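You operate a simulated robot arm through the tools that you are given. There is no shell and no other tool. Be economical: measure what you need, move in short steps, check, and stop when the job is done.

You run a simulated robot arm. Do the job below in one go: nothing can be reset, and whatever is moved stays where it is left.

TASK
Measure the green ball's wraps on the gauge and box it by size.
Fine: fill the notch, count, wind off; ball and bead in the box.

It is judged by the outcome, as a careful person would: the job done as asked, and still so three seconds after it is handed in. It fails if anything else is knocked over, pushed out of place, dropped, spilled or broken.

THE ROBOT
A 7-joint arm with a two-finger parallel gripper, fixed in place. Base frame: the origin is at the foot of the arm, x ahead of it, y to its left, z up; the work surface is at about z = 0.746. Units: m, degrees, N and s.
With the tool pointing down near the work surface it reaches from about 0.34 to 0.76 m from the base axis. Its first joint turns from -115.0 to 115.0 degrees. Payload 3.91 kg.
Tool frame: the origin (TCP) lies between the finger pads and is the grasp point; the fingertips stand 0.03 m ahead of it; z points along the fingers, y is the line along which they close. The gripper opens to 0.11 m. The fingers are 0.02 m wide and 0.01 m thick; the gripper's body (0.048 by 0.112 m) begins 0.055 m behind the TCP.
Orientation is that of the tool frame in the base frame, as a unit quaternion [x, y, z, w]. With the fingers straight down and closing along the base's y, the tool's x points along the base's -x, its y along +y and its z along -z.

THE INTERFACE
- The arm moves only by the tool send_rows. Its argument "deltas" is one flat list of numbers, 7 for each row, row after row: the shift along the base's x, y, z in m, then the turn, a rotation vector about the base's x, y, z in degrees, then the gripper command, from -1 (fully open) to 1 (shut), values between in proportion. In form: [x, y, z, rx, ry, rz, jaw, x, y, z, rx, ry, rz, jaw, ...]. A call has 1 to 10 rows; each row shifts and turns the commanded pose from where the row before left it. Each row takes 0.2 s and may step no farther than 0.05 m and 8.6 degrees from the row before; otherwise, or with a gripper value out of range, the whole call is refused. Where a pose cannot be reached the arm comes as near as it can. A force on the tool above 40 N (or 10 N above the force at the start of the call, whichever is more), or a blocked arm, ends the call early, and 0.2 s more pass. Each finger travels about 0.108 m/s and halts on what it meets, pressing with about 25 N; the grip force reading is that of the motor and also rises with nothing between the fingers. The clock runs only during rows and for 0.2 s after the last one: add rows that do not move to give the fingers time. It gives the time, the measured TCP pose, the force on the tool (base axes), the opening and the grip force at its end, in the units of the frame above (readings bear some noise).
- Cameras (640 x 400 px; columns grow to the right, rows downward): "scene" is fixed at [0.2164, 0.6511, 1.3552]; the picture's right is [-0.65, -0.76, 0.00], its down [-0.59, 0.50, -0.64] and it looks along [0.49, -0.41, -0.77] (base axes); focal length 214 px, centre (320, 200). "wrist" rides on the gripper at [0.072, 0.017, -0.103] in the tool frame; the picture's right is [-0.23, 0.97, 0.00], its down [-0.76, -0.18, -0.62] and it looks along [-0.61, -0.14, 0.78] (tool axes); focal length 222 px, centre (320, 200). There is no depth. A picture from a camera that has moved, and an enlarged one, comes with that camera's place and axes in the base frame and with its lens. The place of the scene camera against the robot may be out by one fixed shift of up to 0.025 m in any direction.
- grab_frame(camera): a new picture of that camera. No time passes.
- lift_body(by): slides the trunk up (or, below 0, down) by that many m; the arm rides with it, the base frame stays. It gives what a move gives, with no picture.
- enlarge(camera, box): a new picture of the part [left, top, right, bottom] of that camera's present view, enlarged. No time passes.
- hand_in(): hands the job in; it is judged then, once.

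Work in short steps. Places have to be worked out from the pictures, the camera data and where the tool is seen: move nearer, look again, correct. Check each grasp and each placing, and mend what went wrong. You have 120 turns and 84 pictures in all, those below and enlarged ones among them. Open the gripper and draw the arm clear of the work before you hand the job in, unless the task says otherwise; then end with one line.

The tools are called after ">>>" by a JSON object that holds its "api" and its "payload". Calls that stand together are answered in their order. send_rows: Moves the arm, as the interface text tells. Its arguments: {"type":"object","properties":{"deltas":{"type":"array","items":{"type":"number"}}},"required":["deltas"]} The other tools are called the same way: lift_body (by) slides the trunk up or down; grab_frame (camera) takes a picture; enlarge (camera, box) takes an enlarged picture of a part of a camera's view; hand_in () hands the job in.

At the start:

```text
time_s: 0.0
tcp_pos: [0.3897, 0.2823, 1.1262]
tool_rot: [0.0, 1.0, 0.0, 0.0]
contact_force: [-0.1, 0.9, 0.0]
opening: 0.1101
finger_force: 0.1
trunk travel left (down, up): [-0.65, 0.34]
```

scene: 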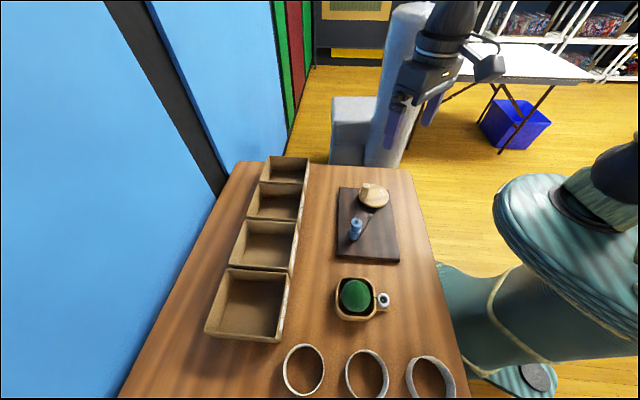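
wrist: 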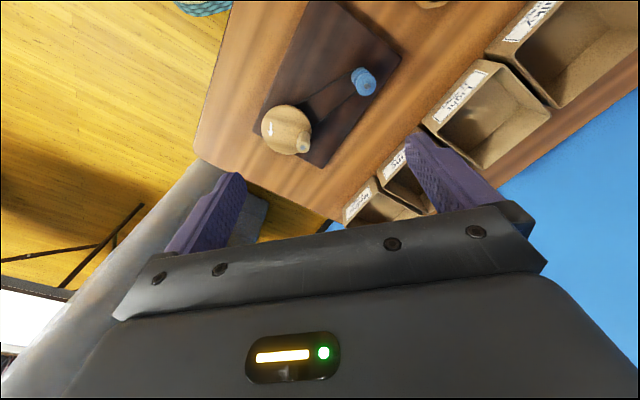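

I start by looking closely at the board, the ball holder and the boxes.

>>> {"api": "enlarge", "payload": {"camera": "scene", "box": [320, 170, 420, 330]}}

>>> {"api": "enlarge", "payload": {"camera": "wrist", "box": [240, 0, 640, 230]}}

>>> {"api": "enlarge", "payload": {"camera": "scene", "box": [200, 150, 480, 400]}}

```text
2.50 times, centred on (370, 250) of scene
camera zoom: at [0.2164, 0.6511, 1.3552], right [-0.65, -0.76, 0.0], down [-0.59, 0.5, -0.64], along [0.49, -0.41, -0.77], focal length 536 px, centre (195, 75)
```

zoom: 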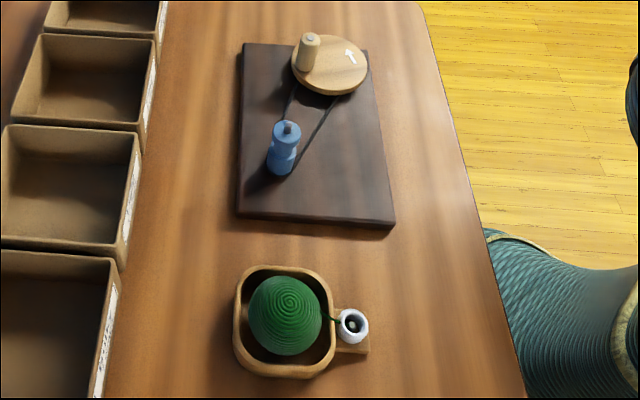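

```text
1.60 times, centred on (440, 115) of wrist
camera zoom: at [0.3183, 0.2993, 1.229], right [0.23, 0.97, 0.0], down [0.76, -0.18, 0.62], along [0.61, -0.14, -0.78], focal length 355 px, centre (128, 336)
```

zoom: 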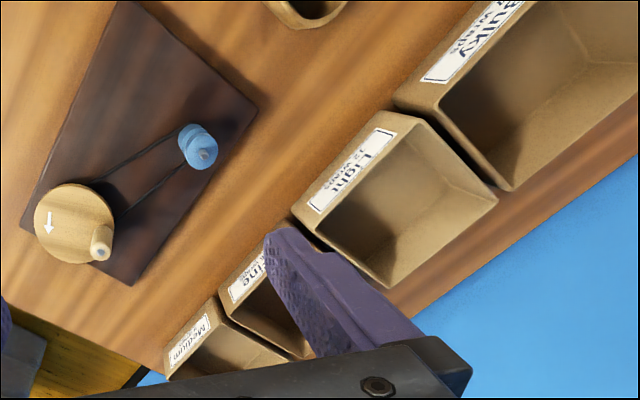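

```text
1.60 times, centred on (340, 275) of scene
camera zoom: at [0.2164, 0.6511, 1.3552], right [-0.65, -0.76, 0.0], down [-0.59, 0.5, -0.64], along [0.49, -0.41, -0.77], focal length 343 px, centre (288, 80)
```

zoom: 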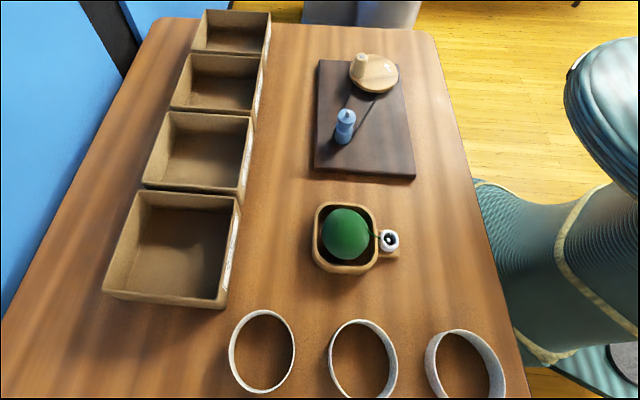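

The gauge is a crank wheel belted to a blue spool with a notch. The ball has a yarn tail with a white bead, and the boxes carry labels. I move closer to read the labels and see the spool.

>>> {"api": "send_rows", "payload": {"deltas": [0, 0.03, -0.03, 0, 0, 0, -1, 0, 0.03, -0.03, 0, 0, 0, -1, 0, 0.03, -0.03, 0, 0, 0, -1, 0, 0.02, -0.03, 0, 0, 0, -1]}}

>>> {"api": "grab_frame", "payload": {"camera": "wrist"}}

```text
time_s: 1.0
tcp_pos: [0.3891, 0.3928, 1.004]
tool_rot: [0.0, 1.0, 0.001, 0.0]
contact_force: [0.2, -0.1, 0.0]
opening: 0.1098
finger_force: 0.0
trunk travel left (down, up): [-0.65, 0.34]
```

```text
78 pictures are left
camera wrist: at [0.3187, 0.41, 1.1079], right [0.23, 0.97, 0.0], down [0.76, -0.18, 0.62], along [0.61, -0.14, -0.78], focal length 222 px, centre (320, 200)
```

wrist: 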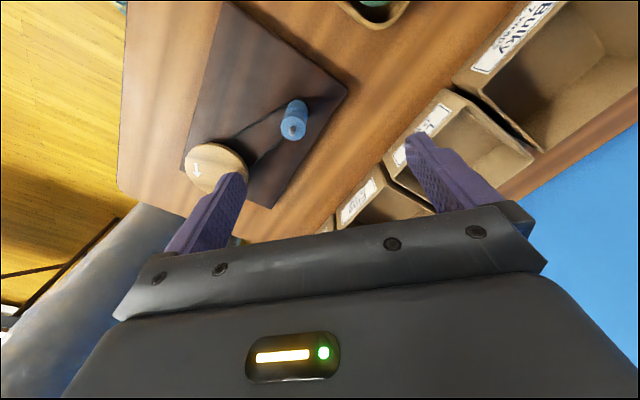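

I zoom on the spool and on the visible labels.

>>> {"api": "enlarge", "payload": {"camera": "wrist", "box": [180, 80, 340, 200]}}

>>> {"api": "enlarge", "payload": {"camera": "wrist", "box": [320, 0, 580, 230]}}

```text
3.33 times, centred on (260, 140) of wrist
camera zoom: at [0.3187, 0.41, 1.1079], right [0.23, 0.97, 0.0], down [0.76, -0.18, 0.62], along [0.61, -0.14, -0.78], focal length 740 px, centre (520, 400)
```

zoom: 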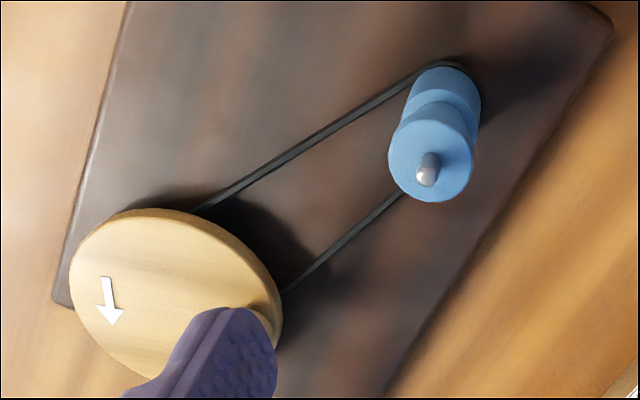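

```text
1.74 times, centred on (450, 115) of wrist
camera zoom: at [0.3187, 0.41, 1.1079], right [0.23, 0.97, 0.0], down [0.76, -0.18, 0.62], along [0.61, -0.14, -0.78], focal length 386 px, centre (94, 348)
```

zoom: 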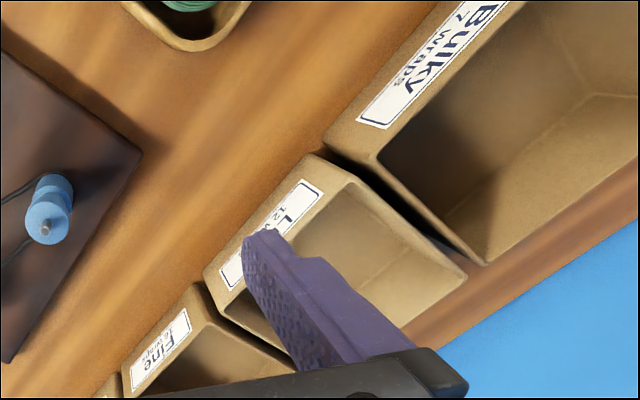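

Labels read so far: Bulky 7, Light 12, Fine 16 or so; I'll check Medium later. The spool has an upright pin for the bead. Next I turn the tool 45° and go above the bead.

>>> {"api": "send_rows", "payload": {"deltas": [-0.02, 0.01, -0.01, 0, 0, 7.5, -1, -0.02, 0.01, -0.01, 0, 0, 7.5, -1, -0.02, 0.01, -0.01, 0, 0, 7.5, -1, -0.02, 0.01, -0.01, 0, 0, 7.5, -1, -0.02, 0, -0.01, 0, 0, 7.5, -1, -0.02, 0, -0.02, 0, 0, 7.5, -1]}}

>>> {"api": "grab_frame", "payload": {"camera": "wrist"}}

```text
time_s: 2.4
tcp_pos: [0.2687, 0.4315, 0.936]
tool_rot: [-0.385, 0.923, 0.0, 0.0]
contact_force: [-0.2, 0.7, -0.3]
opening: 0.11
finger_force: 0.1
trunk travel left (down, up): [-0.65, 0.34]
```

```text
75 pictures are left
camera wrist: at [0.2063, 0.3933, 1.0381], right [-0.53, 0.85, 0.0], down [0.66, 0.41, 0.62], along [0.53, 0.33, -0.78], focal length 222 px, centre (320, 200)
```

wrist: 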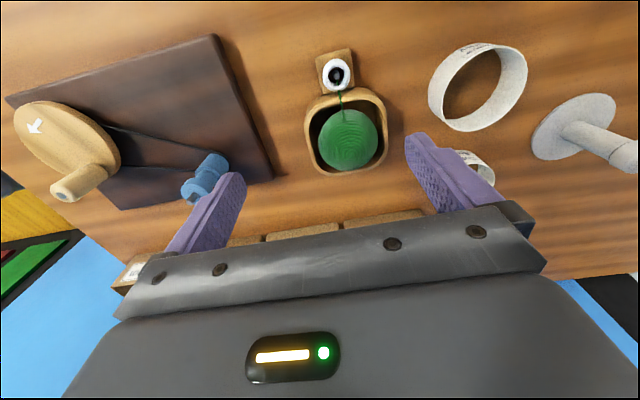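

>>> {"api": "enlarge", "payload": {"camera": "wrist", "box": [280, 30, 410, 190]}}

>>> {"api": "enlarge", "payload": {"camera": "wrist", "box": [400, 20, 640, 190]}}

```text
2.50 times, centred on (345, 110) of wrist
camera zoom: at [0.2063, 0.3933, 1.0381], right [-0.53, 0.85, 0.0], down [0.66, 0.41, 0.62], along [0.53, 0.33, -0.78], focal length 555 px, centre (258, 425)
```

zoom: 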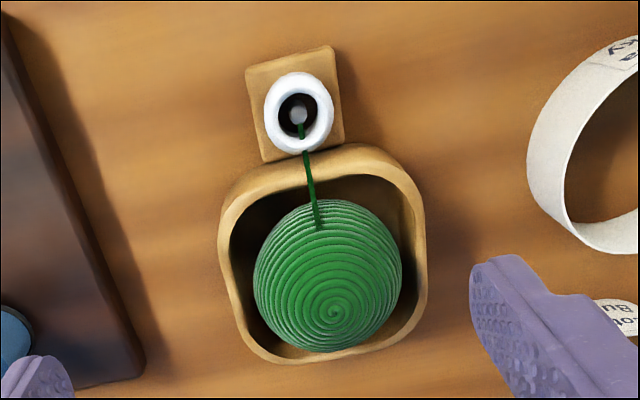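

```text
2.35 times, centred on (520, 105) of wrist
camera zoom: at [0.2063, 0.3933, 1.0381], right [-0.53, 0.85, 0.0], down [0.66, 0.41, 0.62], along [0.53, 0.33, -0.78], focal length 523 px, centre (-151, 424)
```

zoom: 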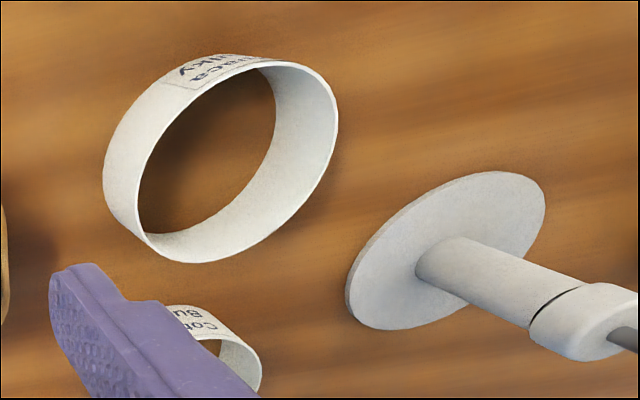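

The bead is a ring about 28 mm across on a pin at about (0.233, 0.430), and the ball is at about (0.282, 0.480). I descend partway over the bead to refine this.

>>> {"api": "send_rows", "payload": {"deltas": [-0.018, 0, -0.03, 0, 0, 0, -1, -0.018, -0.002, -0.03, 0, 0, 0, -1, 0, 0, -0.026, 0, 0, 0, -1, 0, 0, 0, 0, 0, 0, -1]}}

>>> {"api": "grab_frame", "payload": {"camera": "wrist"}}

>>> {"api": "enlarge", "payload": {"camera": "scene", "box": [320, 250, 420, 330]}}

```text
time_s: 3.4
tcp_pos: [0.2342, 0.4288, 0.8493]
tool_rot: [-0.383, 0.924, 0.0, 0.0]
contact_force: [-0.8, 0.6, -0.7]
opening: 0.11
finger_force: 0.1
trunk travel left (down, up): [-0.65, 0.34]
```

```text
72 pictures are left
camera wrist: at [0.1714, 0.3903, 0.9528], right [-0.53, 0.85, 0.0], down [0.66, 0.41, 0.62], along [0.53, 0.33, -0.78], focal length 222 px, centre (320, 200)
```

wrist: 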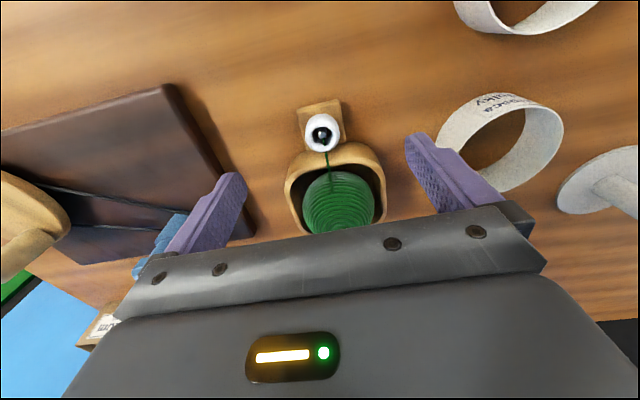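

```text
5.00 times, centred on (370, 290) of scene
camera zoom: at [0.2164, 0.6511, 1.3552], right [-0.65, -0.76, 0.0], down [-0.59, 0.5, -0.64], along [0.49, -0.41, -0.77], focal length 1072 px, centre (70, -250)
```

zoom: 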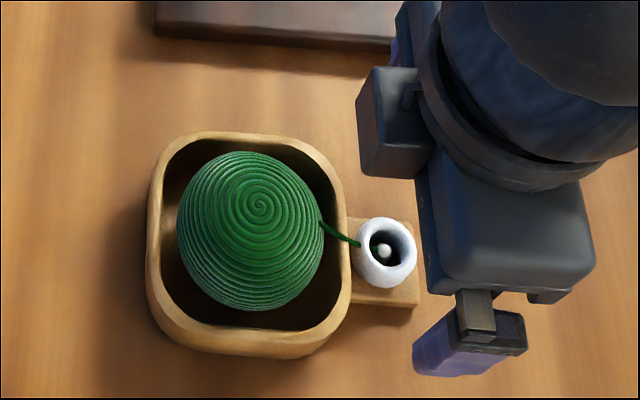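

Triangulation puts the bead at about (0.234, 0.432), with its top near z 0.77. I descend with the jaws half open, stopping above the holder block.

>>> {"api": "send_rows", "payload": {"deltas": [0, 0.0015, -0.02, 0, 0, 0, -0.2, 0, 0.0015, -0.02, 0, 0, 0, -0.2, 0, 0, -0.012, 0, 0, 0, -0.2, 0, 0, 0, 0, 0, 0, -0.2]}}

>>> {"api": "grab_frame", "payload": {"camera": "wrist"}}

>>> {"api": "enlarge", "payload": {"camera": "scene", "box": [340, 260, 420, 340]}}

```text
time_s: 4.4
tcp_pos: [0.2322, 0.4321, 0.7972]
tool_rot: [-0.382, 0.924, 0.0, 0.0]
contact_force: [-0.1, 0.2, -0.3]
opening: 0.0661
finger_force: 0.1
trunk travel left (down, up): [-0.65, 0.34]
```

```text
70 pictures are left
camera wrist: at [0.171, 0.3939, 0.9007], right [-0.53, 0.85, 0.0], down [0.66, 0.41, 0.62], along [0.53, 0.33, -0.78], focal length 222 px, centre (320, 200)
```

wrist: 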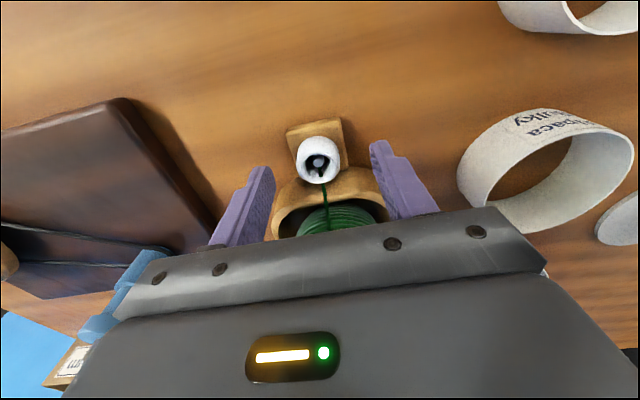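

```text
5.00 times, centred on (380, 300) of scene
camera zoom: at [0.2164, 0.6511, 1.3552], right [-0.65, -0.76, 0.0], down [-0.59, 0.5, -0.64], along [0.49, -0.41, -0.77], focal length 1072 px, centre (20, -300)
```

zoom: 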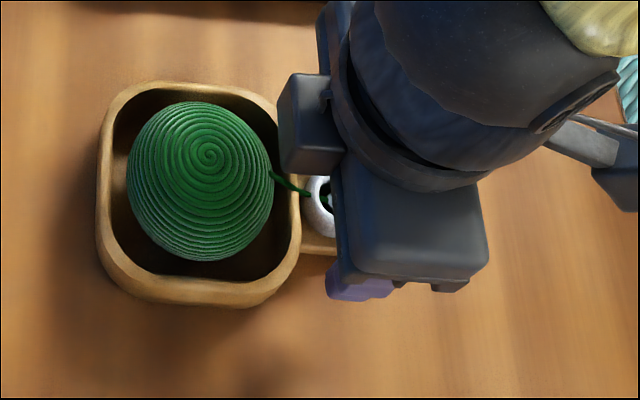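

The bead sits between the fingers and its top is about level with the tips. I lower 8 mm and close.

>>> {"api": "send_rows", "payload": {"deltas": [0.001, 0, -0.004, 0, 0, 0, -0.2, 0.001, 0, -0.004, 0, 0, 0, -0.2, 0, 0, 0, 0, 0, 0, -0.2]}}

>>> {"api": "grab_frame", "payload": {"camera": "wrist"}}

```text
time_s: 5.2
tcp_pos: [0.2348, 0.4332, 0.7909]
tool_rot: [-0.382, 0.924, -0.001, 0.0]
contact_force: [0.0, -0.5, 0.3]
opening: 0.0659
finger_force: 0.1
trunk travel left (down, up): [-0.65, 0.34]
```

```text
68 pictures are left
camera wrist: at [0.1732, 0.3942, 0.8932], right [-0.53, 0.85, 0.0], down [0.66, 0.41, 0.62], along [0.53, 0.33, -0.78], focal length 222 px, centre (320, 200)
```

wrist: 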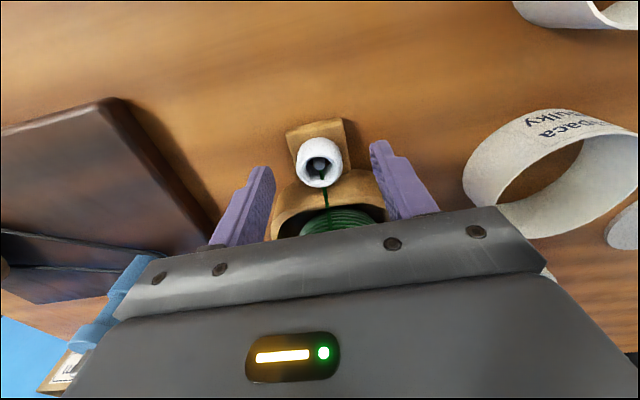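

The tips overlap the bead top by only about 6 mm. I lower another 5 mm, watch the force, then close.

>>> {"api": "send_rows", "payload": {"deltas": [0, -0.001, -0.003, 0, 0, 0, -0.2, 0, 0, -0.002, 0, 0, 0, -0.2, 0, 0, 0, 0, 0, 0, -0.2]}}

>>> {"api": "send_rows", "payload": {"deltas": [0, 0, 0, 0, 0, 0, 0.3, 0, 0, 0, 0, 0, 0, 1, 0, 0, 0, 0, 0, 0, 1, 0, 0, 0, 0, 0, 0, 1]}}

>>> {"api": "grab_frame", "payload": {"camera": "wrist"}}

```text
time_s: 6.0
tcp_pos: [0.2355, 0.4311, 0.7851]
tool_rot: [-0.382, 0.924, 0.0, 0.0]
contact_force: [-0.8, 0.4, -0.5]
opening: 0.0661
finger_force: 0.1
trunk travel left (down, up): [-0.65, 0.34]
```

```text
time_s: 7.0
tcp_pos: [0.2351, 0.4324, 0.7848]
tool_rot: [-0.383, 0.924, 0.0, 0.0]
contact_force: [0.5, 0.4, 0.6]
opening: 0.0265
finger_force: 24.8
trunk travel left (down, up): [-0.65, 0.34]
```

```text
67 pictures are left
camera wrist: at [0.1735, 0.3936, 0.8884], right [-0.53, 0.85, 0.0], down [0.66, 0.41, 0.62], along [0.53, 0.33, -0.78], focal length 222 px, centre (320, 200)
```

wrist: 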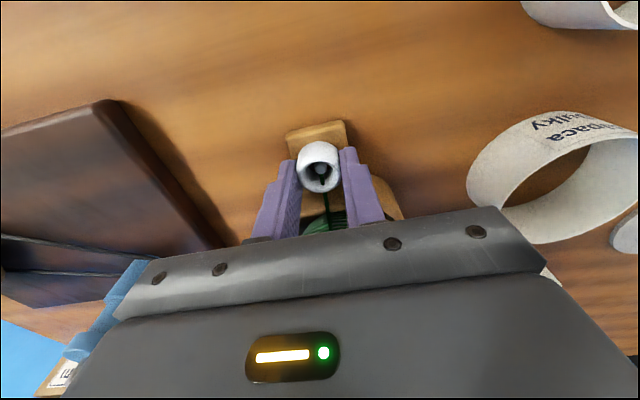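

The bead is gripped at 26.5 mm. I lift it slowly and check that the yarn pays out.

>>> {"api": "send_rows", "payload": {"deltas": [0, 0, 0.015, 0, 0, 0, 1, 0, 0, 0.02, 0, 0, 0, 1, 0, 0, 0.025, 0, 0, 0, 1, 0, 0, 0.03, 0, 0, 0, 1, 0, 0, 0, 0, 0, 0, 1]}}

>>> {"api": "grab_frame", "payload": {"camera": "wrist"}}

>>> {"api": "enlarge", "payload": {"camera": "scene", "box": [320, 170, 440, 340]}}

```text
time_s: 8.2
tcp_pos: [0.2351, 0.432, 0.8766]
tool_rot: [-0.383, 0.924, 0.001, 0.0]
contact_force: [0.2, -0.8, 0.0]
opening: 0.0264
finger_force: 25.0
trunk travel left (down, up): [-0.65, 0.34]
```

```text
66 pictures are left
camera wrist: at [0.1736, 0.3933, 0.9788], right [-0.53, 0.85, 0.0], down [0.66, 0.41, 0.62], along [0.53, 0.33, -0.78], focal length 222 px, centre (320, 200)
```

wrist: 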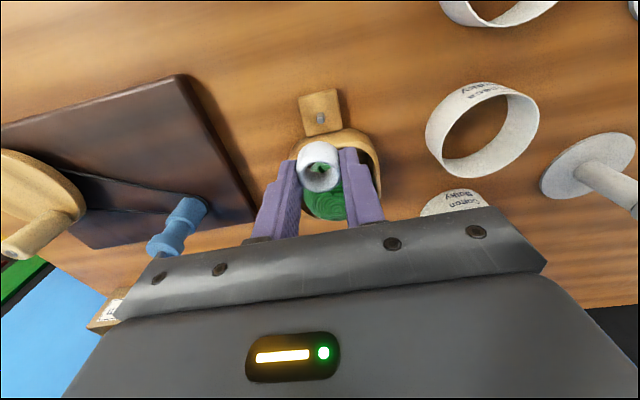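

```text
2.35 times, centred on (380, 255) of scene
camera zoom: at [0.2164, 0.6511, 1.3552], right [-0.65, -0.76, 0.0], down [-0.59, 0.5, -0.64], along [0.49, -0.41, -0.77], focal length 505 px, centre (179, 71)
```

zoom: 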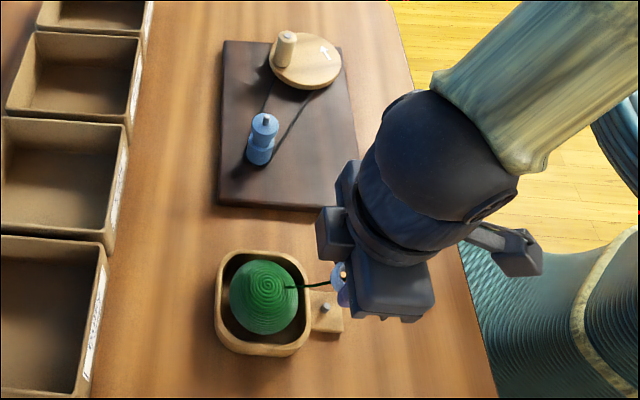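

The yarn pays out freely. I raise the bead and carry it toward the spool at about (0.414, 0.354).

>>> {"api": "send_rows", "payload": {"deltas": [0, 0, 0.03, 0, 0, 0, 1, 0.02, -0.01, 0.03, 0, 0, 0, 1, 0.03, -0.015, 0, 0, 0, 0, 1, 0.03, -0.015, 0, 0, 0, 0, 1, 0.03, -0.015, 0, 0, 0, 0, 1, 0.03, -0.015, 0, 0, 0, 0, 1, 0.02, -0.008, 0, 0, 0, 0, 1, 0, 0, 0, 0, 0, 0, 1]}}

>>> {"api": "grab_frame", "payload": {"camera": "wrist"}}

>>> {"api": "enlarge", "payload": {"camera": "scene", "box": [320, 170, 440, 340]}}

```text
time_s: 10.0
tcp_pos: [0.3959, 0.3531, 0.9346]
tool_rot: [-0.383, 0.924, 0.0, -0.001]
contact_force: [0.1, 0.0, -0.2]
opening: 0.0264
finger_force: 24.8
trunk travel left (down, up): [-0.65, 0.34]
```

```text
64 pictures are left
camera wrist: at [0.3342, 0.3144, 1.0382], right [-0.53, 0.85, 0.0], down [0.66, 0.41, 0.62], along [0.53, 0.33, -0.78], focal length 222 px, centre (320, 200)
```

wrist: 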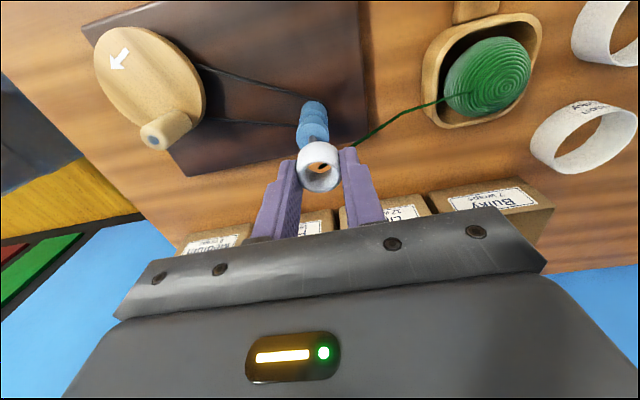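

```text
2.35 times, centred on (380, 255) of scene
camera zoom: at [0.2164, 0.6511, 1.3552], right [-0.65, -0.76, 0.0], down [-0.59, 0.5, -0.64], along [0.49, -0.41, -0.77], focal length 505 px, centre (179, 71)
```

zoom: 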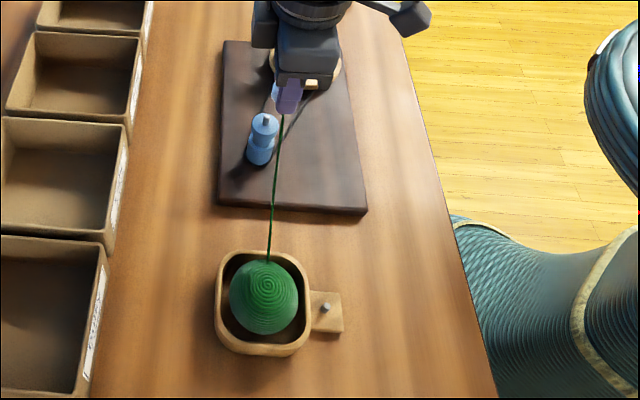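

The bead hides the pin in this view, so I shift forward a little to see the pin clearly.

>>> {"api": "send_rows", "payload": {"deltas": [0.03, 0.02, 0, 0, 0, 0, 1, 0.02, 0.015, 0, 0, 0, 0, 1, 0, 0, 0, 0, 0, 0, 1]}}

>>> {"api": "enlarge", "payload": {"camera": "wrist", "box": [250, 40, 390, 200]}}

```text
time_s: 10.8
tcp_pos: [0.4448, 0.388, 0.9358]
tool_rot: [-0.382, 0.924, 0.0, 0.0]
contact_force: [0.2, 0.5, 0.1]
opening: 0.0264
finger_force: 25.3
trunk travel left (down, up): [-0.65, 0.34]
```

```text
2.50 times, centred on (320, 120) of wrist
camera zoom: at [0.3838, 0.3495, 1.0382], right [-0.53, 0.85, 0.0], down [0.66, 0.41, 0.62], along [0.53, 0.33, -0.78], focal length 555 px, centre (320, 400)
```

zoom: 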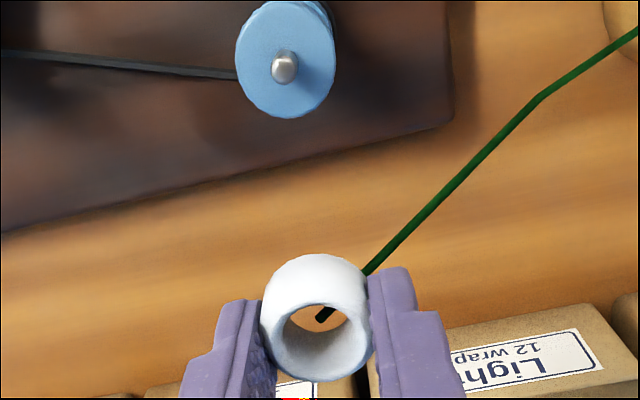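

The pin is at about (0.4125, 0.3544) with its top near 0.843. I line up above it at TCP z 0.90.

>>> {"api": "send_rows", "payload": {"deltas": [-0.016, -0.017, -0.015, 0, 0, 0, 1, -0.016, -0.017, -0.015, 0, 0, 0, 1, 0, 0, -0.005, 0, 0, 0, 1, 0, 0, 0, 0, 0, 0, 1]}}

>>> {"api": "enlarge", "payload": {"camera": "wrist", "box": [270, 80, 370, 200]}}

>>> {"api": "enlarge", "payload": {"camera": "scene", "box": [320, 190, 390, 260]}}

```text
time_s: 11.8
tcp_pos: [0.414, 0.3543, 0.8992]
tool_rot: [-0.382, 0.924, 0.0, 0.0]
contact_force: [-1.1, 0.3, -0.1]
opening: 0.0266
finger_force: 24.9
trunk travel left (down, up): [-0.65, 0.34]
```

```text
3.33 times, centred on (320, 140) of wrist
camera zoom: at [0.3516, 0.3161, 1.0025], right [-0.53, 0.85, 0.0], down [0.66, 0.41, 0.62], along [0.53, 0.33, -0.78], focal length 740 px, centre (320, 400)
```

zoom: 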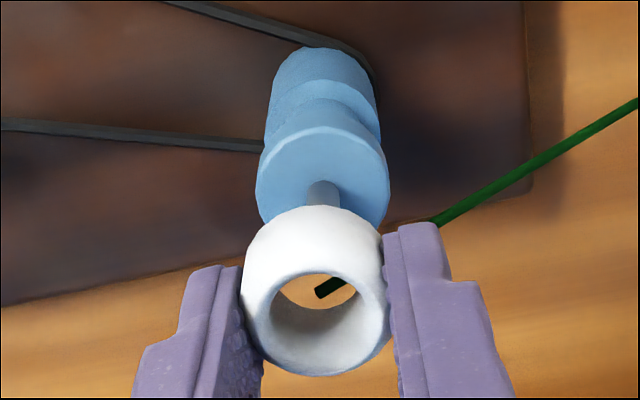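

```text
5.71 times, centred on (355, 225) of scene
camera zoom: at [0.2164, 0.6511, 1.3552], right [-0.65, -0.76, 0.0], down [-0.59, 0.5, -0.64], along [0.49, -0.41, -0.77], focal length 1226 px, centre (120, 57)
```

zoom: 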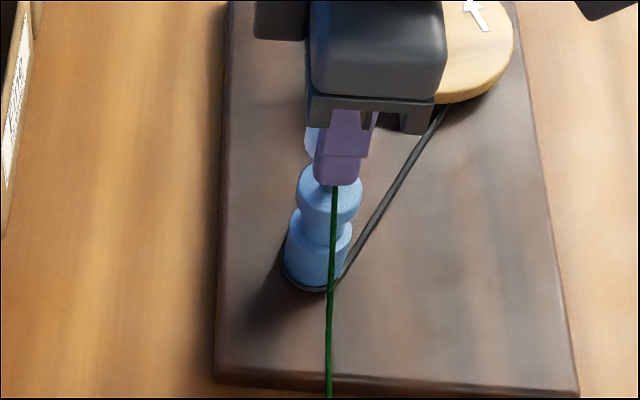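

Both views suggest the spool axis lies about 3 mm nearer the base. I shift that way, lower until the bead nearly meets the pin, and check.

>>> {"api": "send_rows", "payload": {"deltas": [-0.0025, -0.0025, -0.008, 0, 0, 0, 1, 0, 0, -0.007, 0, 0, 0, 1, 0, 0, 0, 0, 0, 0, 1]}}

>>> {"api": "enlarge", "payload": {"camera": "wrist", "box": [270, 80, 370, 200]}}

>>> {"api": "enlarge", "payload": {"camera": "scene", "box": [335, 195, 375, 245]}}

```text
time_s: 12.6
tcp_pos: [0.4117, 0.352, 0.8849]
tool_rot: [-0.383, 0.924, 0.0, -0.001]
contact_force: [0.1, -0.3, -0.7]
opening: 0.0263
finger_force: 25.2
trunk travel left (down, up): [-0.65, 0.34]
```

```text
3.33 times, centred on (320, 140) of wrist
camera zoom: at [0.3491, 0.3134, 0.9877], right [-0.53, 0.85, 0.0], down [0.66, 0.41, 0.62], along [0.53, 0.33, -0.78], focal length 740 px, centre (320, 400)
```

zoom: 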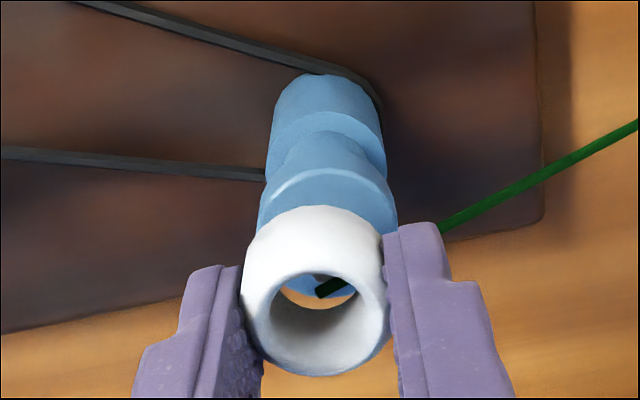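

```text
8.00 times, centred on (355, 220) of scene
camera zoom: at [0.2164, 0.6511, 1.3552], right [-0.65, -0.76, 0.0], down [-0.59, 0.5, -0.64], along [0.49, -0.41, -0.77], focal length 1716 px, centre (40, 40)
```

zoom: 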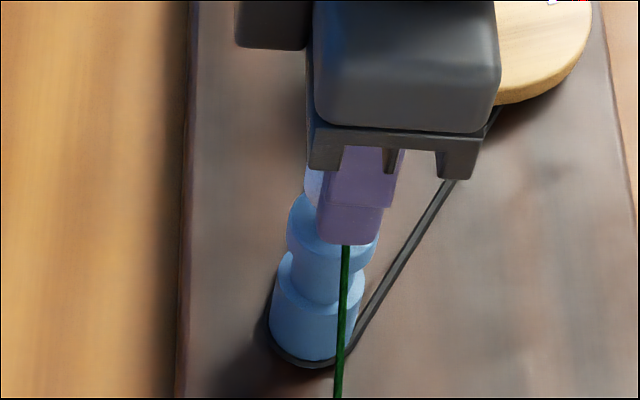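

The pin position solves to about (0.4115, 0.354), so I correct by 2 mm in y and lower gently onto the pin while watching the force.

>>> {"api": "send_rows", "payload": {"deltas": [-0.0005, 0.002, 0, 0, 0, 0, 1, 0, 0, -0.003, 0, 0, 0, 1, 0, 0, -0.003, 0, 0, 0, 1, 0, 0, 0, 0, 0, 0, 1]}}

>>> {"api": "enlarge", "payload": {"camera": "wrist", "box": [270, 80, 370, 200]}}

```text
time_s: 13.6
tcp_pos: [0.4102, 0.3552, 0.8792]
tool_rot: [-0.383, 0.924, 0.0, 0.001]
contact_force: [-0.2, -1.4, 0.5]
opening: 0.0264
finger_force: 24.9
trunk travel left (down, up): [-0.65, 0.34]
```

```text
3.33 times, centred on (320, 140) of wrist
camera zoom: at [0.3488, 0.3159, 0.9818], right [-0.53, 0.85, 0.0], down [0.66, 0.41, 0.62], along [0.53, 0.33, -0.78], focal length 740 px, centre (320, 400)
```

zoom: 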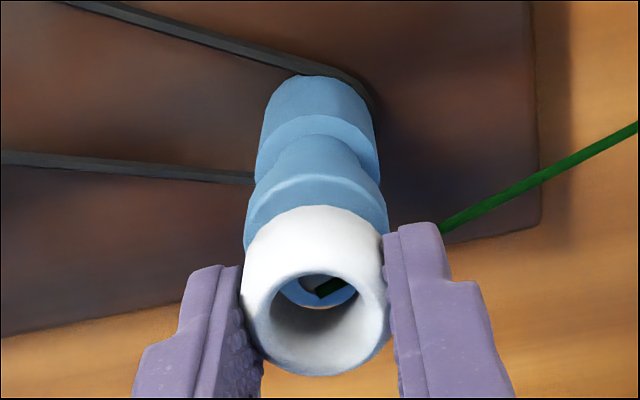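

The pin is visible inside the bead's hole and laterally aligned. I lower further in small steps.

>>> {"api": "send_rows", "payload": {"deltas": [0.0007, 0, -0.003, 0, 0, 0, 1, 0, 0, -0.003, 0, 0, 0, 1, 0, 0, 0, 0, 0, 0, 1]}}

>>> {"api": "enlarge", "payload": {"camera": "wrist", "box": [270, 80, 370, 200]}}

```text
time_s: 14.4
tcp_pos: [0.4115, 0.3541, 0.8735]
tool_rot: [-0.383, 0.924, 0.0, 0.0]
contact_force: [1.0, 0.0, -0.1]
opening: 0.0264
finger_force: 24.9
trunk travel left (down, up): [-0.65, 0.34]
```

```text
3.33 times, centred on (320, 140) of wrist
camera zoom: at [0.3497, 0.316, 0.976], right [-0.53, 0.85, 0.0], down [0.66, 0.41, 0.62], along [0.53, 0.33, -0.78], focal length 740 px, centre (320, 400)
```

zoom: 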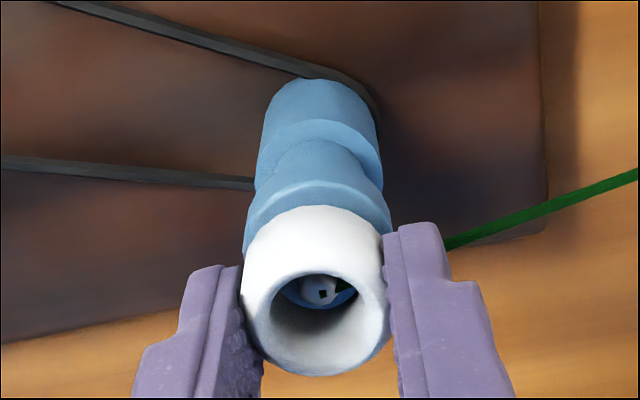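

The pin is in the hole. I keep lowering in 2 mm steps until the bead rests on the flange.

>>> {"api": "send_rows", "payload": {"deltas": [0, 0, -0.002, 0, 0, 0, 1, 0, 0, -0.002, 0, 0, 0, 1, 0, 0, -0.002, 0, 0, 0, 1, 0, 0, 0, 0, 0, 0, 1]}}

>>> {"api": "enlarge", "payload": {"camera": "wrist", "box": [270, 80, 370, 200]}}

```text
time_s: 15.4
tcp_pos: [0.4117, 0.3545, 0.8694]
tool_rot: [-0.382, 0.924, 0.001, 0.002]
contact_force: [2.4, -0.7, 19.6]
opening: 0.0268
finger_force: 24.8
trunk travel left (down, up): [-0.65, 0.34]
```

```text
3.33 times, centred on (320, 140) of wrist
camera zoom: at [0.3492, 0.3154, 0.9714], right [-0.53, 0.85, 0.0], down [0.66, 0.41, 0.63], along [0.53, 0.33, -0.78], focal length 740 px, centre (320, 400)
```

zoom: 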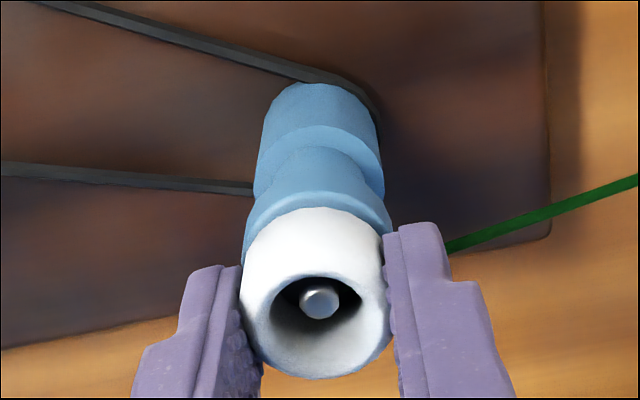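

The bead is seated: there is 20 N of upward contact and the pin shows through the hole. I release slowly and rise clear.

>>> {"api": "send_rows", "payload": {"deltas": [0, 0, 0.001, 0, 0, 0, 0.4, 0, 0, 0.001, 0, 0, 0, 0.2, 0, 0, 0, 0, 0, 0, 0, 0, 0, 0, 0, 0, 0, -0.2, 0, 0, 0.02, 0, 0, 0, -0.2, 0, 0, 0.03, 0, 0, 0, -0.2, 0, 0, 0.03, 0, 0, 0, -0.2]}}

>>> {"api": "grab_frame", "payload": {"camera": "wrist"}}

>>> {"api": "enlarge", "payload": {"camera": "scene", "box": [320, 170, 420, 330]}}

```text
time_s: 17.0
tcp_pos: [0.4103, 0.354, 0.9491]
tool_rot: [-0.383, 0.924, 0.0, 0.0]
contact_force: [-0.6, 0.2, -0.1]
opening: 0.0663
finger_force: 0.0
trunk travel left (down, up): [-0.65, 0.34]
```

```text
54 pictures are left
camera wrist: at [0.3494, 0.3156, 1.0519], right [-0.53, 0.85, 0.0], down [0.66, 0.41, 0.62], along [0.53, 0.33, -0.78], focal length 222 px, centre (320, 200)
```

wrist: 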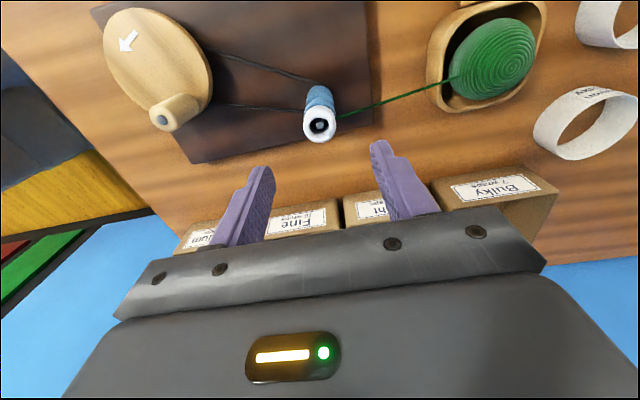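

```text
2.50 times, centred on (370, 250) of scene
camera zoom: at [0.2164, 0.6511, 1.3552], right [-0.65, -0.76, 0.0], down [-0.59, 0.5, -0.64], along [0.49, -0.41, -0.77], focal length 536 px, centre (195, 75)
```

zoom: 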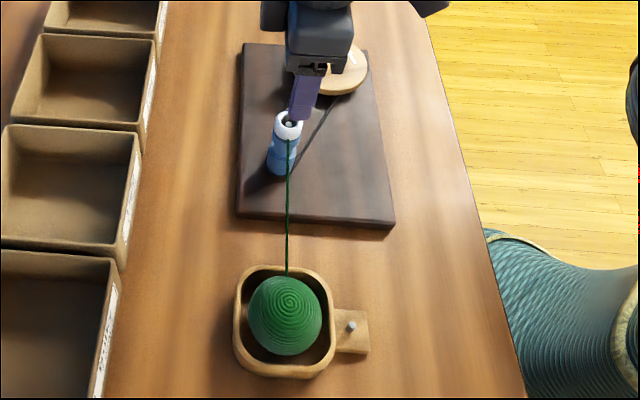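

The bead sits on the spool with the yarn running to the ball. The knob top triangulates to about (0.491, 0.2265, 0.84), the wheel centre to about (0.466, 0.198), and the arrow means counter-clockwise. I move above the knob.

>>> {"api": "send_rows", "payload": {"deltas": [0.02, -0.032, 0, 0, 0, 0, -0.2, 0.02, -0.032, 0, 0, 0, 0, -0.2, 0.02, -0.032, 0, 0, 0, 0, -0.2, 0.02, -0.031, 0, 0, 0, 0, -0.2, 0, 0, -0.03, 0, 0, 0, -0.2, 0, 0, 0, 0, 0, 0, -0.2]}}

>>> {"api": "grab_frame", "payload": {"camera": "wrist"}}

```text
time_s: 18.4
tcp_pos: [0.4915, 0.2275, 0.9192]
tool_rot: [-0.383, 0.924, 0.0, 0.0]
contact_force: [1.0, -0.4, -0.6]
opening: 0.0661
finger_force: 0.0
trunk travel left (down, up): [-0.65, 0.34]
```

```text
52 pictures are left
camera wrist: at [0.4298, 0.1885, 1.0216], right [-0.53, 0.85, 0.0], down [0.66, 0.41, 0.62], along [0.53, 0.33, -0.78], focal length 222 px, centre (320, 200)
```

wrist: 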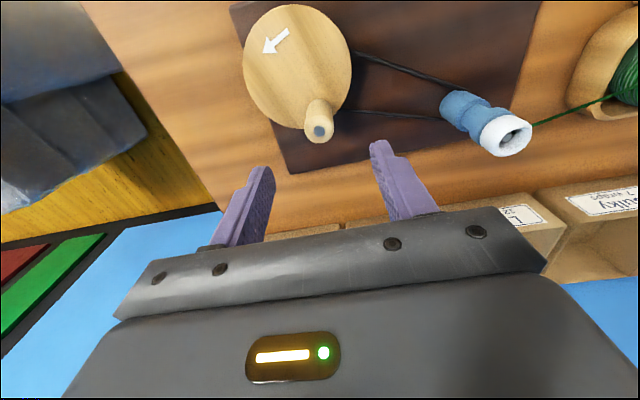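

The knob checks out at (0.491, 0.2258), and the wheel centre is nearer (0.469, 0.191). I descend over the knob and grip it.

>>> {"api": "send_rows", "payload": {"deltas": [0, -0.001, -0.03, 0, 0, 0, -0.2, 0, 0, -0.03, 0, 0, 0, -0.2, 0, 0, -0.014, 0, 0, 0, -0.2, 0, 0, 0, 0, 0, 0, -0.2]}}

>>> {"api": "grab_frame", "payload": {"camera": "wrist"}}

```text
time_s: 19.4
tcp_pos: [0.4915, 0.2252, 0.8447]
tool_rot: [-0.383, 0.924, -0.001, 0.0]
contact_force: [-0.3, 0.6, 0.0]
opening: 0.0658
finger_force: 0.1
trunk travel left (down, up): [-0.65, 0.34]
```

```text
51 pictures are left
camera wrist: at [0.43, 0.1877, 0.9484], right [-0.53, 0.85, 0.0], down [0.66, 0.41, 0.62], along [0.53, 0.33, -0.78], focal length 222 px, centre (320, 200)
```

wrist: 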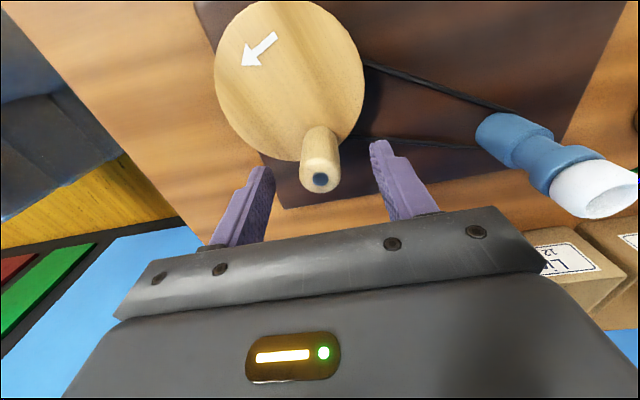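

The knob is centred between the fingers, so I close on it.

>>> {"api": "send_rows", "payload": {"deltas": [0, 0, 0, 0, 0, 0, 1, 0, 0, 0, 0, 0, 0, 1, 0, 0, 0, 0, 0, 0, 1]}}

>>> {"api": "enlarge", "payload": {"camera": "wrist", "box": [200, 0, 640, 260]}}

```text
time_s: 20.2
tcp_pos: [0.4911, 0.2262, 0.8461]
tool_rot: [-0.383, 0.924, 0.0, 0.0]
contact_force: [1.0, -0.4, -1.5]
opening: 0.0246
finger_force: 44.5
trunk travel left (down, up): [-0.65, 0.34]
```

```text
1.45 times, centred on (420, 130) of wrist
camera zoom: at [0.4301, 0.1878, 0.9485], right [-0.53, 0.85, 0.0], down [0.66, 0.41, 0.62], along [0.53, 0.33, -0.78], focal length 323 px, centre (174, 302)
```

zoom: 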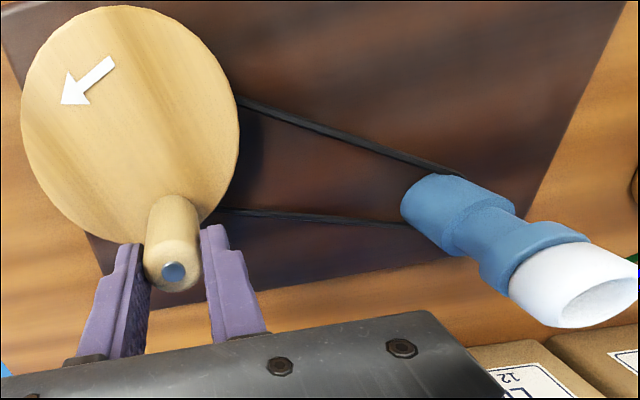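

The grip is firm. I try a 60° counter-clockwise arc about (0.469, 0.191) and compare the measured path and force.

>>> {"api": "send_rows", "payload": {"deltas": [-0.0133, 0.0054, 0, 0, 0, 0, 1, -0.0142, 0.0005, 0, 0, 0, 0, 1, -0.0136, -0.0044, 0, 0, 0, 0, 1]}}

>>> {"api": "enlarge", "payload": {"camera": "wrist", "box": [200, 0, 640, 260]}}

```text
time_s: 21.0
tcp_pos: [0.4526, 0.224, 0.8458]
tool_rot: [-0.382, 0.924, -0.001, 0.0]
contact_force: [17.4, -24.4, 7.3]
opening: 0.0251
finger_force: 45.6
trunk travel left (down, up): [-0.65, 0.34]
```

```text
1.45 times, centred on (420, 130) of wrist
camera zoom: at [0.3913, 0.1853, 0.9485], right [-0.52, 0.85, 0.0], down [0.67, 0.41, 0.62], along [0.53, 0.33, -0.78], focal length 323 px, centre (174, 302)
```

zoom: 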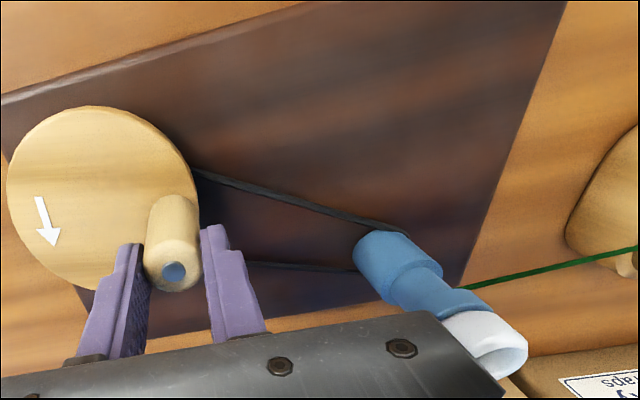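

The wheel turns, but the commanded radius was a bit too large, with 30 N pulling inward. I refit the centre to about (0.4735, 0.192) and continue another 60°.

>>> {"api": "send_rows", "payload": {"deltas": [-0.007, -0.0125, 0, 0, 0, 0, 1, -0.006, -0.0118, 0, 0, 0, 0, 1, -0.0016, -0.0132, 0, 0, 0, 0, 1]}}

```text
time_s: 21.8
tcp_pos: [0.4367, 0.1915, 0.8445]
tool_rot: [-0.383, 0.924, 0.002, 0.003]
contact_force: [15.0, -0.1, 7.6]
opening: 0.0248
finger_force: 45.0
trunk travel left (down, up): [-0.65, 0.34]
```

The circle fit now gives centre (0.4735, 0.1936) and radius 0.0367. I continue half a turn on this circle.

>>> {"api": "send_rows", "payload": {"deltas": [0.0096, -0.0195, 0, 0, 0, 0, 1, 0.019, -0.0123, 0, 0, 0, 0, 1, 0.0227, 0.0011, 0, 0, 0, 0, 1, 0.0176, 0.0143, 0, 0, 0, 0, 1, 0.0059, 0.0219, 0, 0, 0, 0, 1]}}

>>> {"api": "grab_frame", "payload": {"camera": "wrist"}}

>>> {"api": "enlarge", "payload": {"camera": "scene", "box": [330, 190, 400, 260]}}

```text
time_s: 23.0
tcp_pos: [0.5127, 0.1999, 0.8456]
tool_rot: [-0.384, 0.923, 0.002, 0.002]
contact_force: [13.1, 2.3, 2.6]
opening: 0.0248
finger_force: 44.6
trunk travel left (down, up): [-0.65, 0.34]
```

```text
48 pictures are left
camera wrist: at [0.4501, 0.1596, 0.9477], right [-0.53, 0.85, 0.0], down [0.66, 0.41, 0.63], along [0.53, 0.33, -0.78], focal length 222 px, centre (320, 200)
```

wrist: 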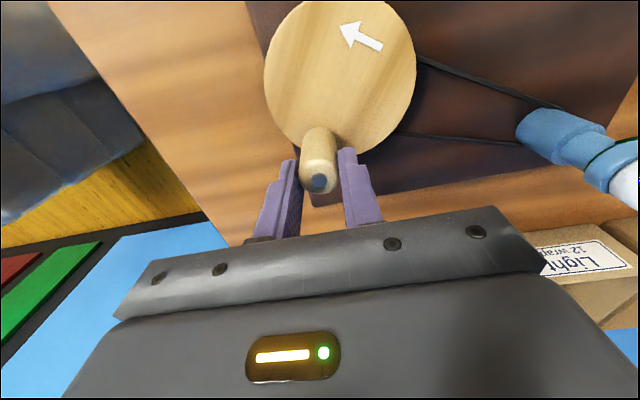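

```text
5.71 times, centred on (365, 225) of scene
camera zoom: at [0.2164, 0.6511, 1.3552], right [-0.65, -0.76, 0.0], down [-0.59, 0.5, -0.64], along [0.49, -0.41, -0.77], focal length 1226 px, centre (63, 57)
```

zoom: 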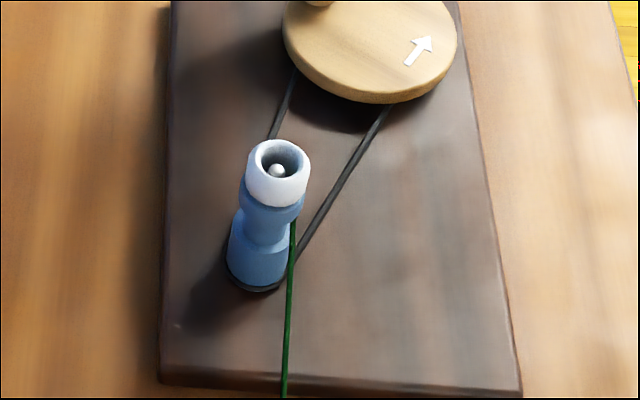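

The wheel has turned about 300°. I check how the yarn lies on the spool.

>>> {"api": "enlarge", "payload": {"camera": "wrist", "box": [500, 80, 640, 220]}}

>>> {"api": "enlarge", "payload": {"camera": "scene", "box": [352, 205, 382, 245]}}

```text
2.86 times, centred on (570, 150) of wrist
camera zoom: at [0.4501, 0.1596, 0.9477], right [-0.53, 0.85, 0.0], down [0.66, 0.41, 0.63], along [0.53, 0.33, -0.78], focal length 635 px, centre (-394, 343)
```

zoom: 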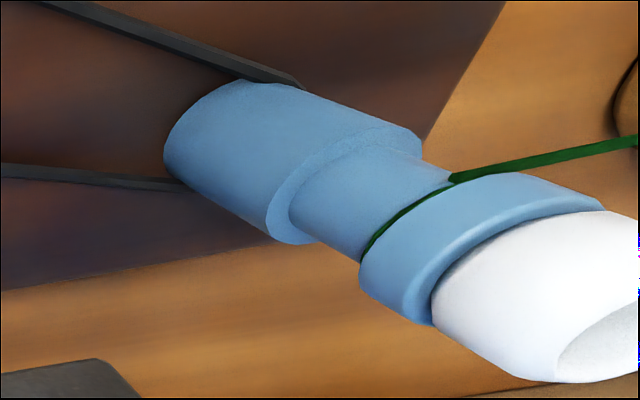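

```text
10.00 times, centred on (367, 225) of scene
camera zoom: at [0.2164, 0.6511, 1.3552], right [-0.65, -0.76, 0.0], down [-0.59, 0.5, -0.64], along [0.49, -0.41, -0.77], focal length 2145 px, centre (-150, -50)
```

zoom: 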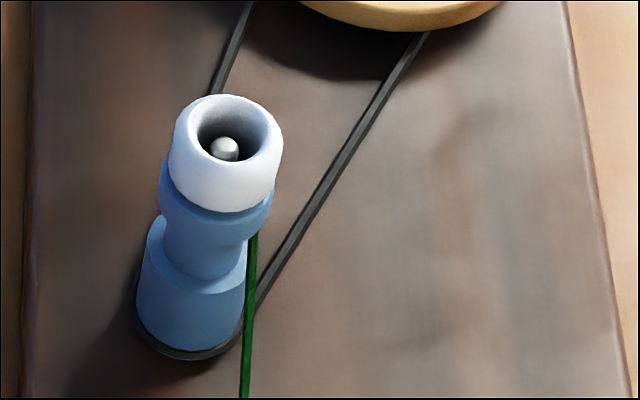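

One wrap lies against the top flange, so winding works. With the refined centre (0.475, 0.1918) and radius 0.0384 I do one full turn.

>>> {"api": "send_rows", "payload": {"deltas": [-0.0095, 0.0248, 0, 0, 0, 0, 1, -0.0217, 0.0097, 0, 0, 0, 0, 1, -0.0232, -0.0049, 0, 0, 0, 0, 1, -0.0159, -0.0177, 0, 0, 0, 0, 1, -0.0025, -0.0236, 0, 0, 0, 0, 1, 0.0119, -0.0205, 0, 0, 0, 0, 1, 0.0217, -0.0097, 0, 0, 0, 0, 1, 0.0232, 0.0049, 0, 0, 0, 0, 1, 0.0159, 0.0177, 0, 0, 0, 0, 1, 0.0025, 0.0236, 0, 0, 0, 0, 1]}}

>>> {"api": "enlarge", "payload": {"camera": "wrist", "box": [260, 0, 640, 230]}}

```text
time_s: 25.2
tcp_pos: [0.5122, 0.2013, 0.8448]
tool_rot: [-0.382, 0.924, 0.001, 0.0]
contact_force: [-3.9, 0.1, 0.6]
opening: 0.0249
finger_force: 45.2
trunk travel left (down, up): [-0.65, 0.34]
```

```text
1.68 times, centred on (450, 115) of wrist
camera zoom: at [0.4501, 0.1621, 0.9481], right [-0.53, 0.85, 0.0], down [0.66, 0.41, 0.62], along [0.53, 0.33, -0.78], focal length 374 px, centre (101, 343)
```

zoom: 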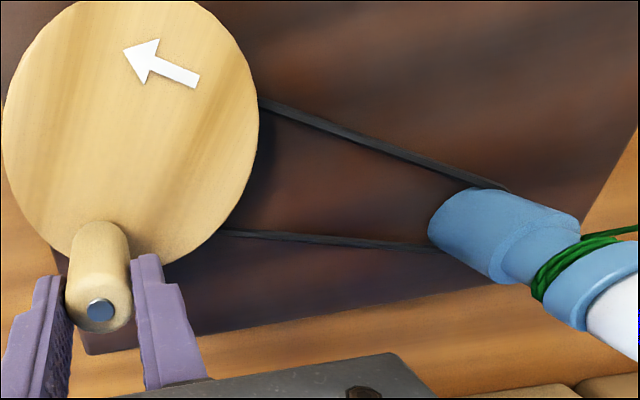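

A full turn went smoothly with low force. I zoom in on the wraps.

>>> {"api": "enlarge", "payload": {"camera": "wrist", "box": [540, 100, 640, 200]}}

```text
4.00 times, centred on (590, 150) of wrist
camera zoom: at [0.4501, 0.1621, 0.9481], right [-0.53, 0.85, 0.0], down [0.66, 0.41, 0.62], along [0.53, 0.33, -0.78], focal length 888 px, centre (-760, 400)
```

zoom: 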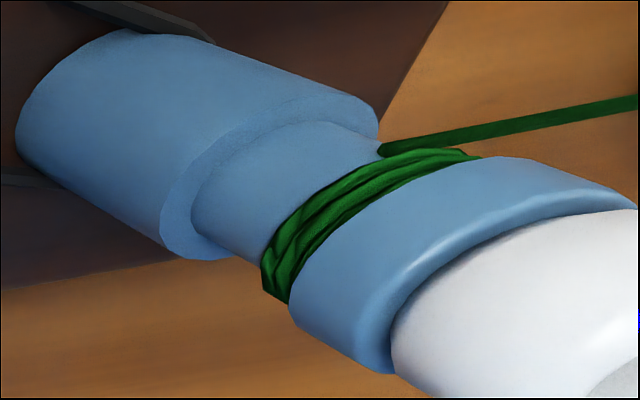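

About three or four strands cover a third of the notch. I make another full turn.

>>> {"api": "send_rows", "payload": {"deltas": [-0.0119, 0.0205, 0, 0, 0, 0, 1, -0.0217, 0.0097, 0, 0, 0, 0, 1, -0.0232, -0.0049, 0, 0, 0, 0, 1, -0.0159, -0.0177, 0, 0, 0, 0, 1, -0.0025, -0.0236, 0, 0, 0, 0, 1, 0.0119, -0.0205, 0, 0, 0, 0, 1, 0.0217, -0.0097, 0, 0, 0, 0, 1, 0.0232, 0.0049, 0, 0, 0, 0, 1, 0.0159, 0.0177, 0, 0, 0, 0, 1, 0.0025, 0.0236, 0, 0, 0, 0, 1]}}

>>> {"api": "enlarge", "payload": {"camera": "wrist", "box": [540, 100, 640, 200]}}

>>> {"api": "enlarge", "payload": {"camera": "scene", "box": [352, 205, 382, 245]}}

```text
time_s: 27.4
tcp_pos: [0.5111, 0.2014, 0.8454]
tool_rot: [-0.384, 0.923, 0.0, 0.001]
contact_force: [-0.8, 0.0, 3.3]
opening: 0.0245
finger_force: 45.0
trunk travel left (down, up): [-0.65, 0.34]
```

```text
4.00 times, centred on (590, 150) of wrist
camera zoom: at [0.4499, 0.1618, 0.9479], right [-0.53, 0.85, 0.0], down [0.66, 0.41, 0.62], along [0.53, 0.33, -0.78], focal length 888 px, centre (-760, 400)
```

zoom: 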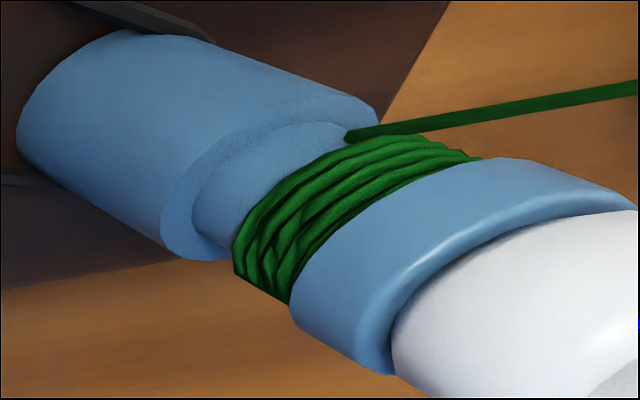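

```text
10.00 times, centred on (367, 225) of scene
camera zoom: at [0.2164, 0.6511, 1.3552], right [-0.65, -0.76, 0.0], down [-0.59, 0.5, -0.64], along [0.49, -0.41, -0.77], focal length 2145 px, centre (-150, -50)
```

zoom: 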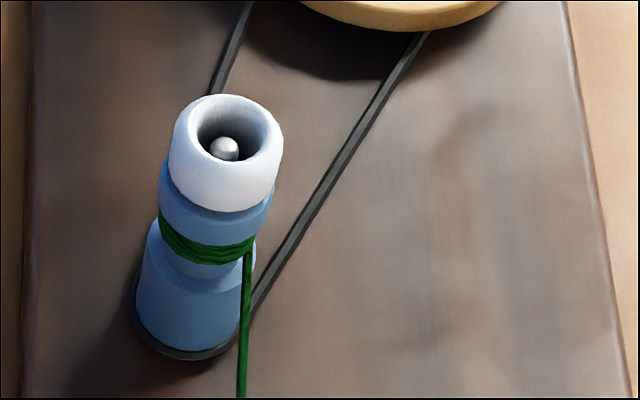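

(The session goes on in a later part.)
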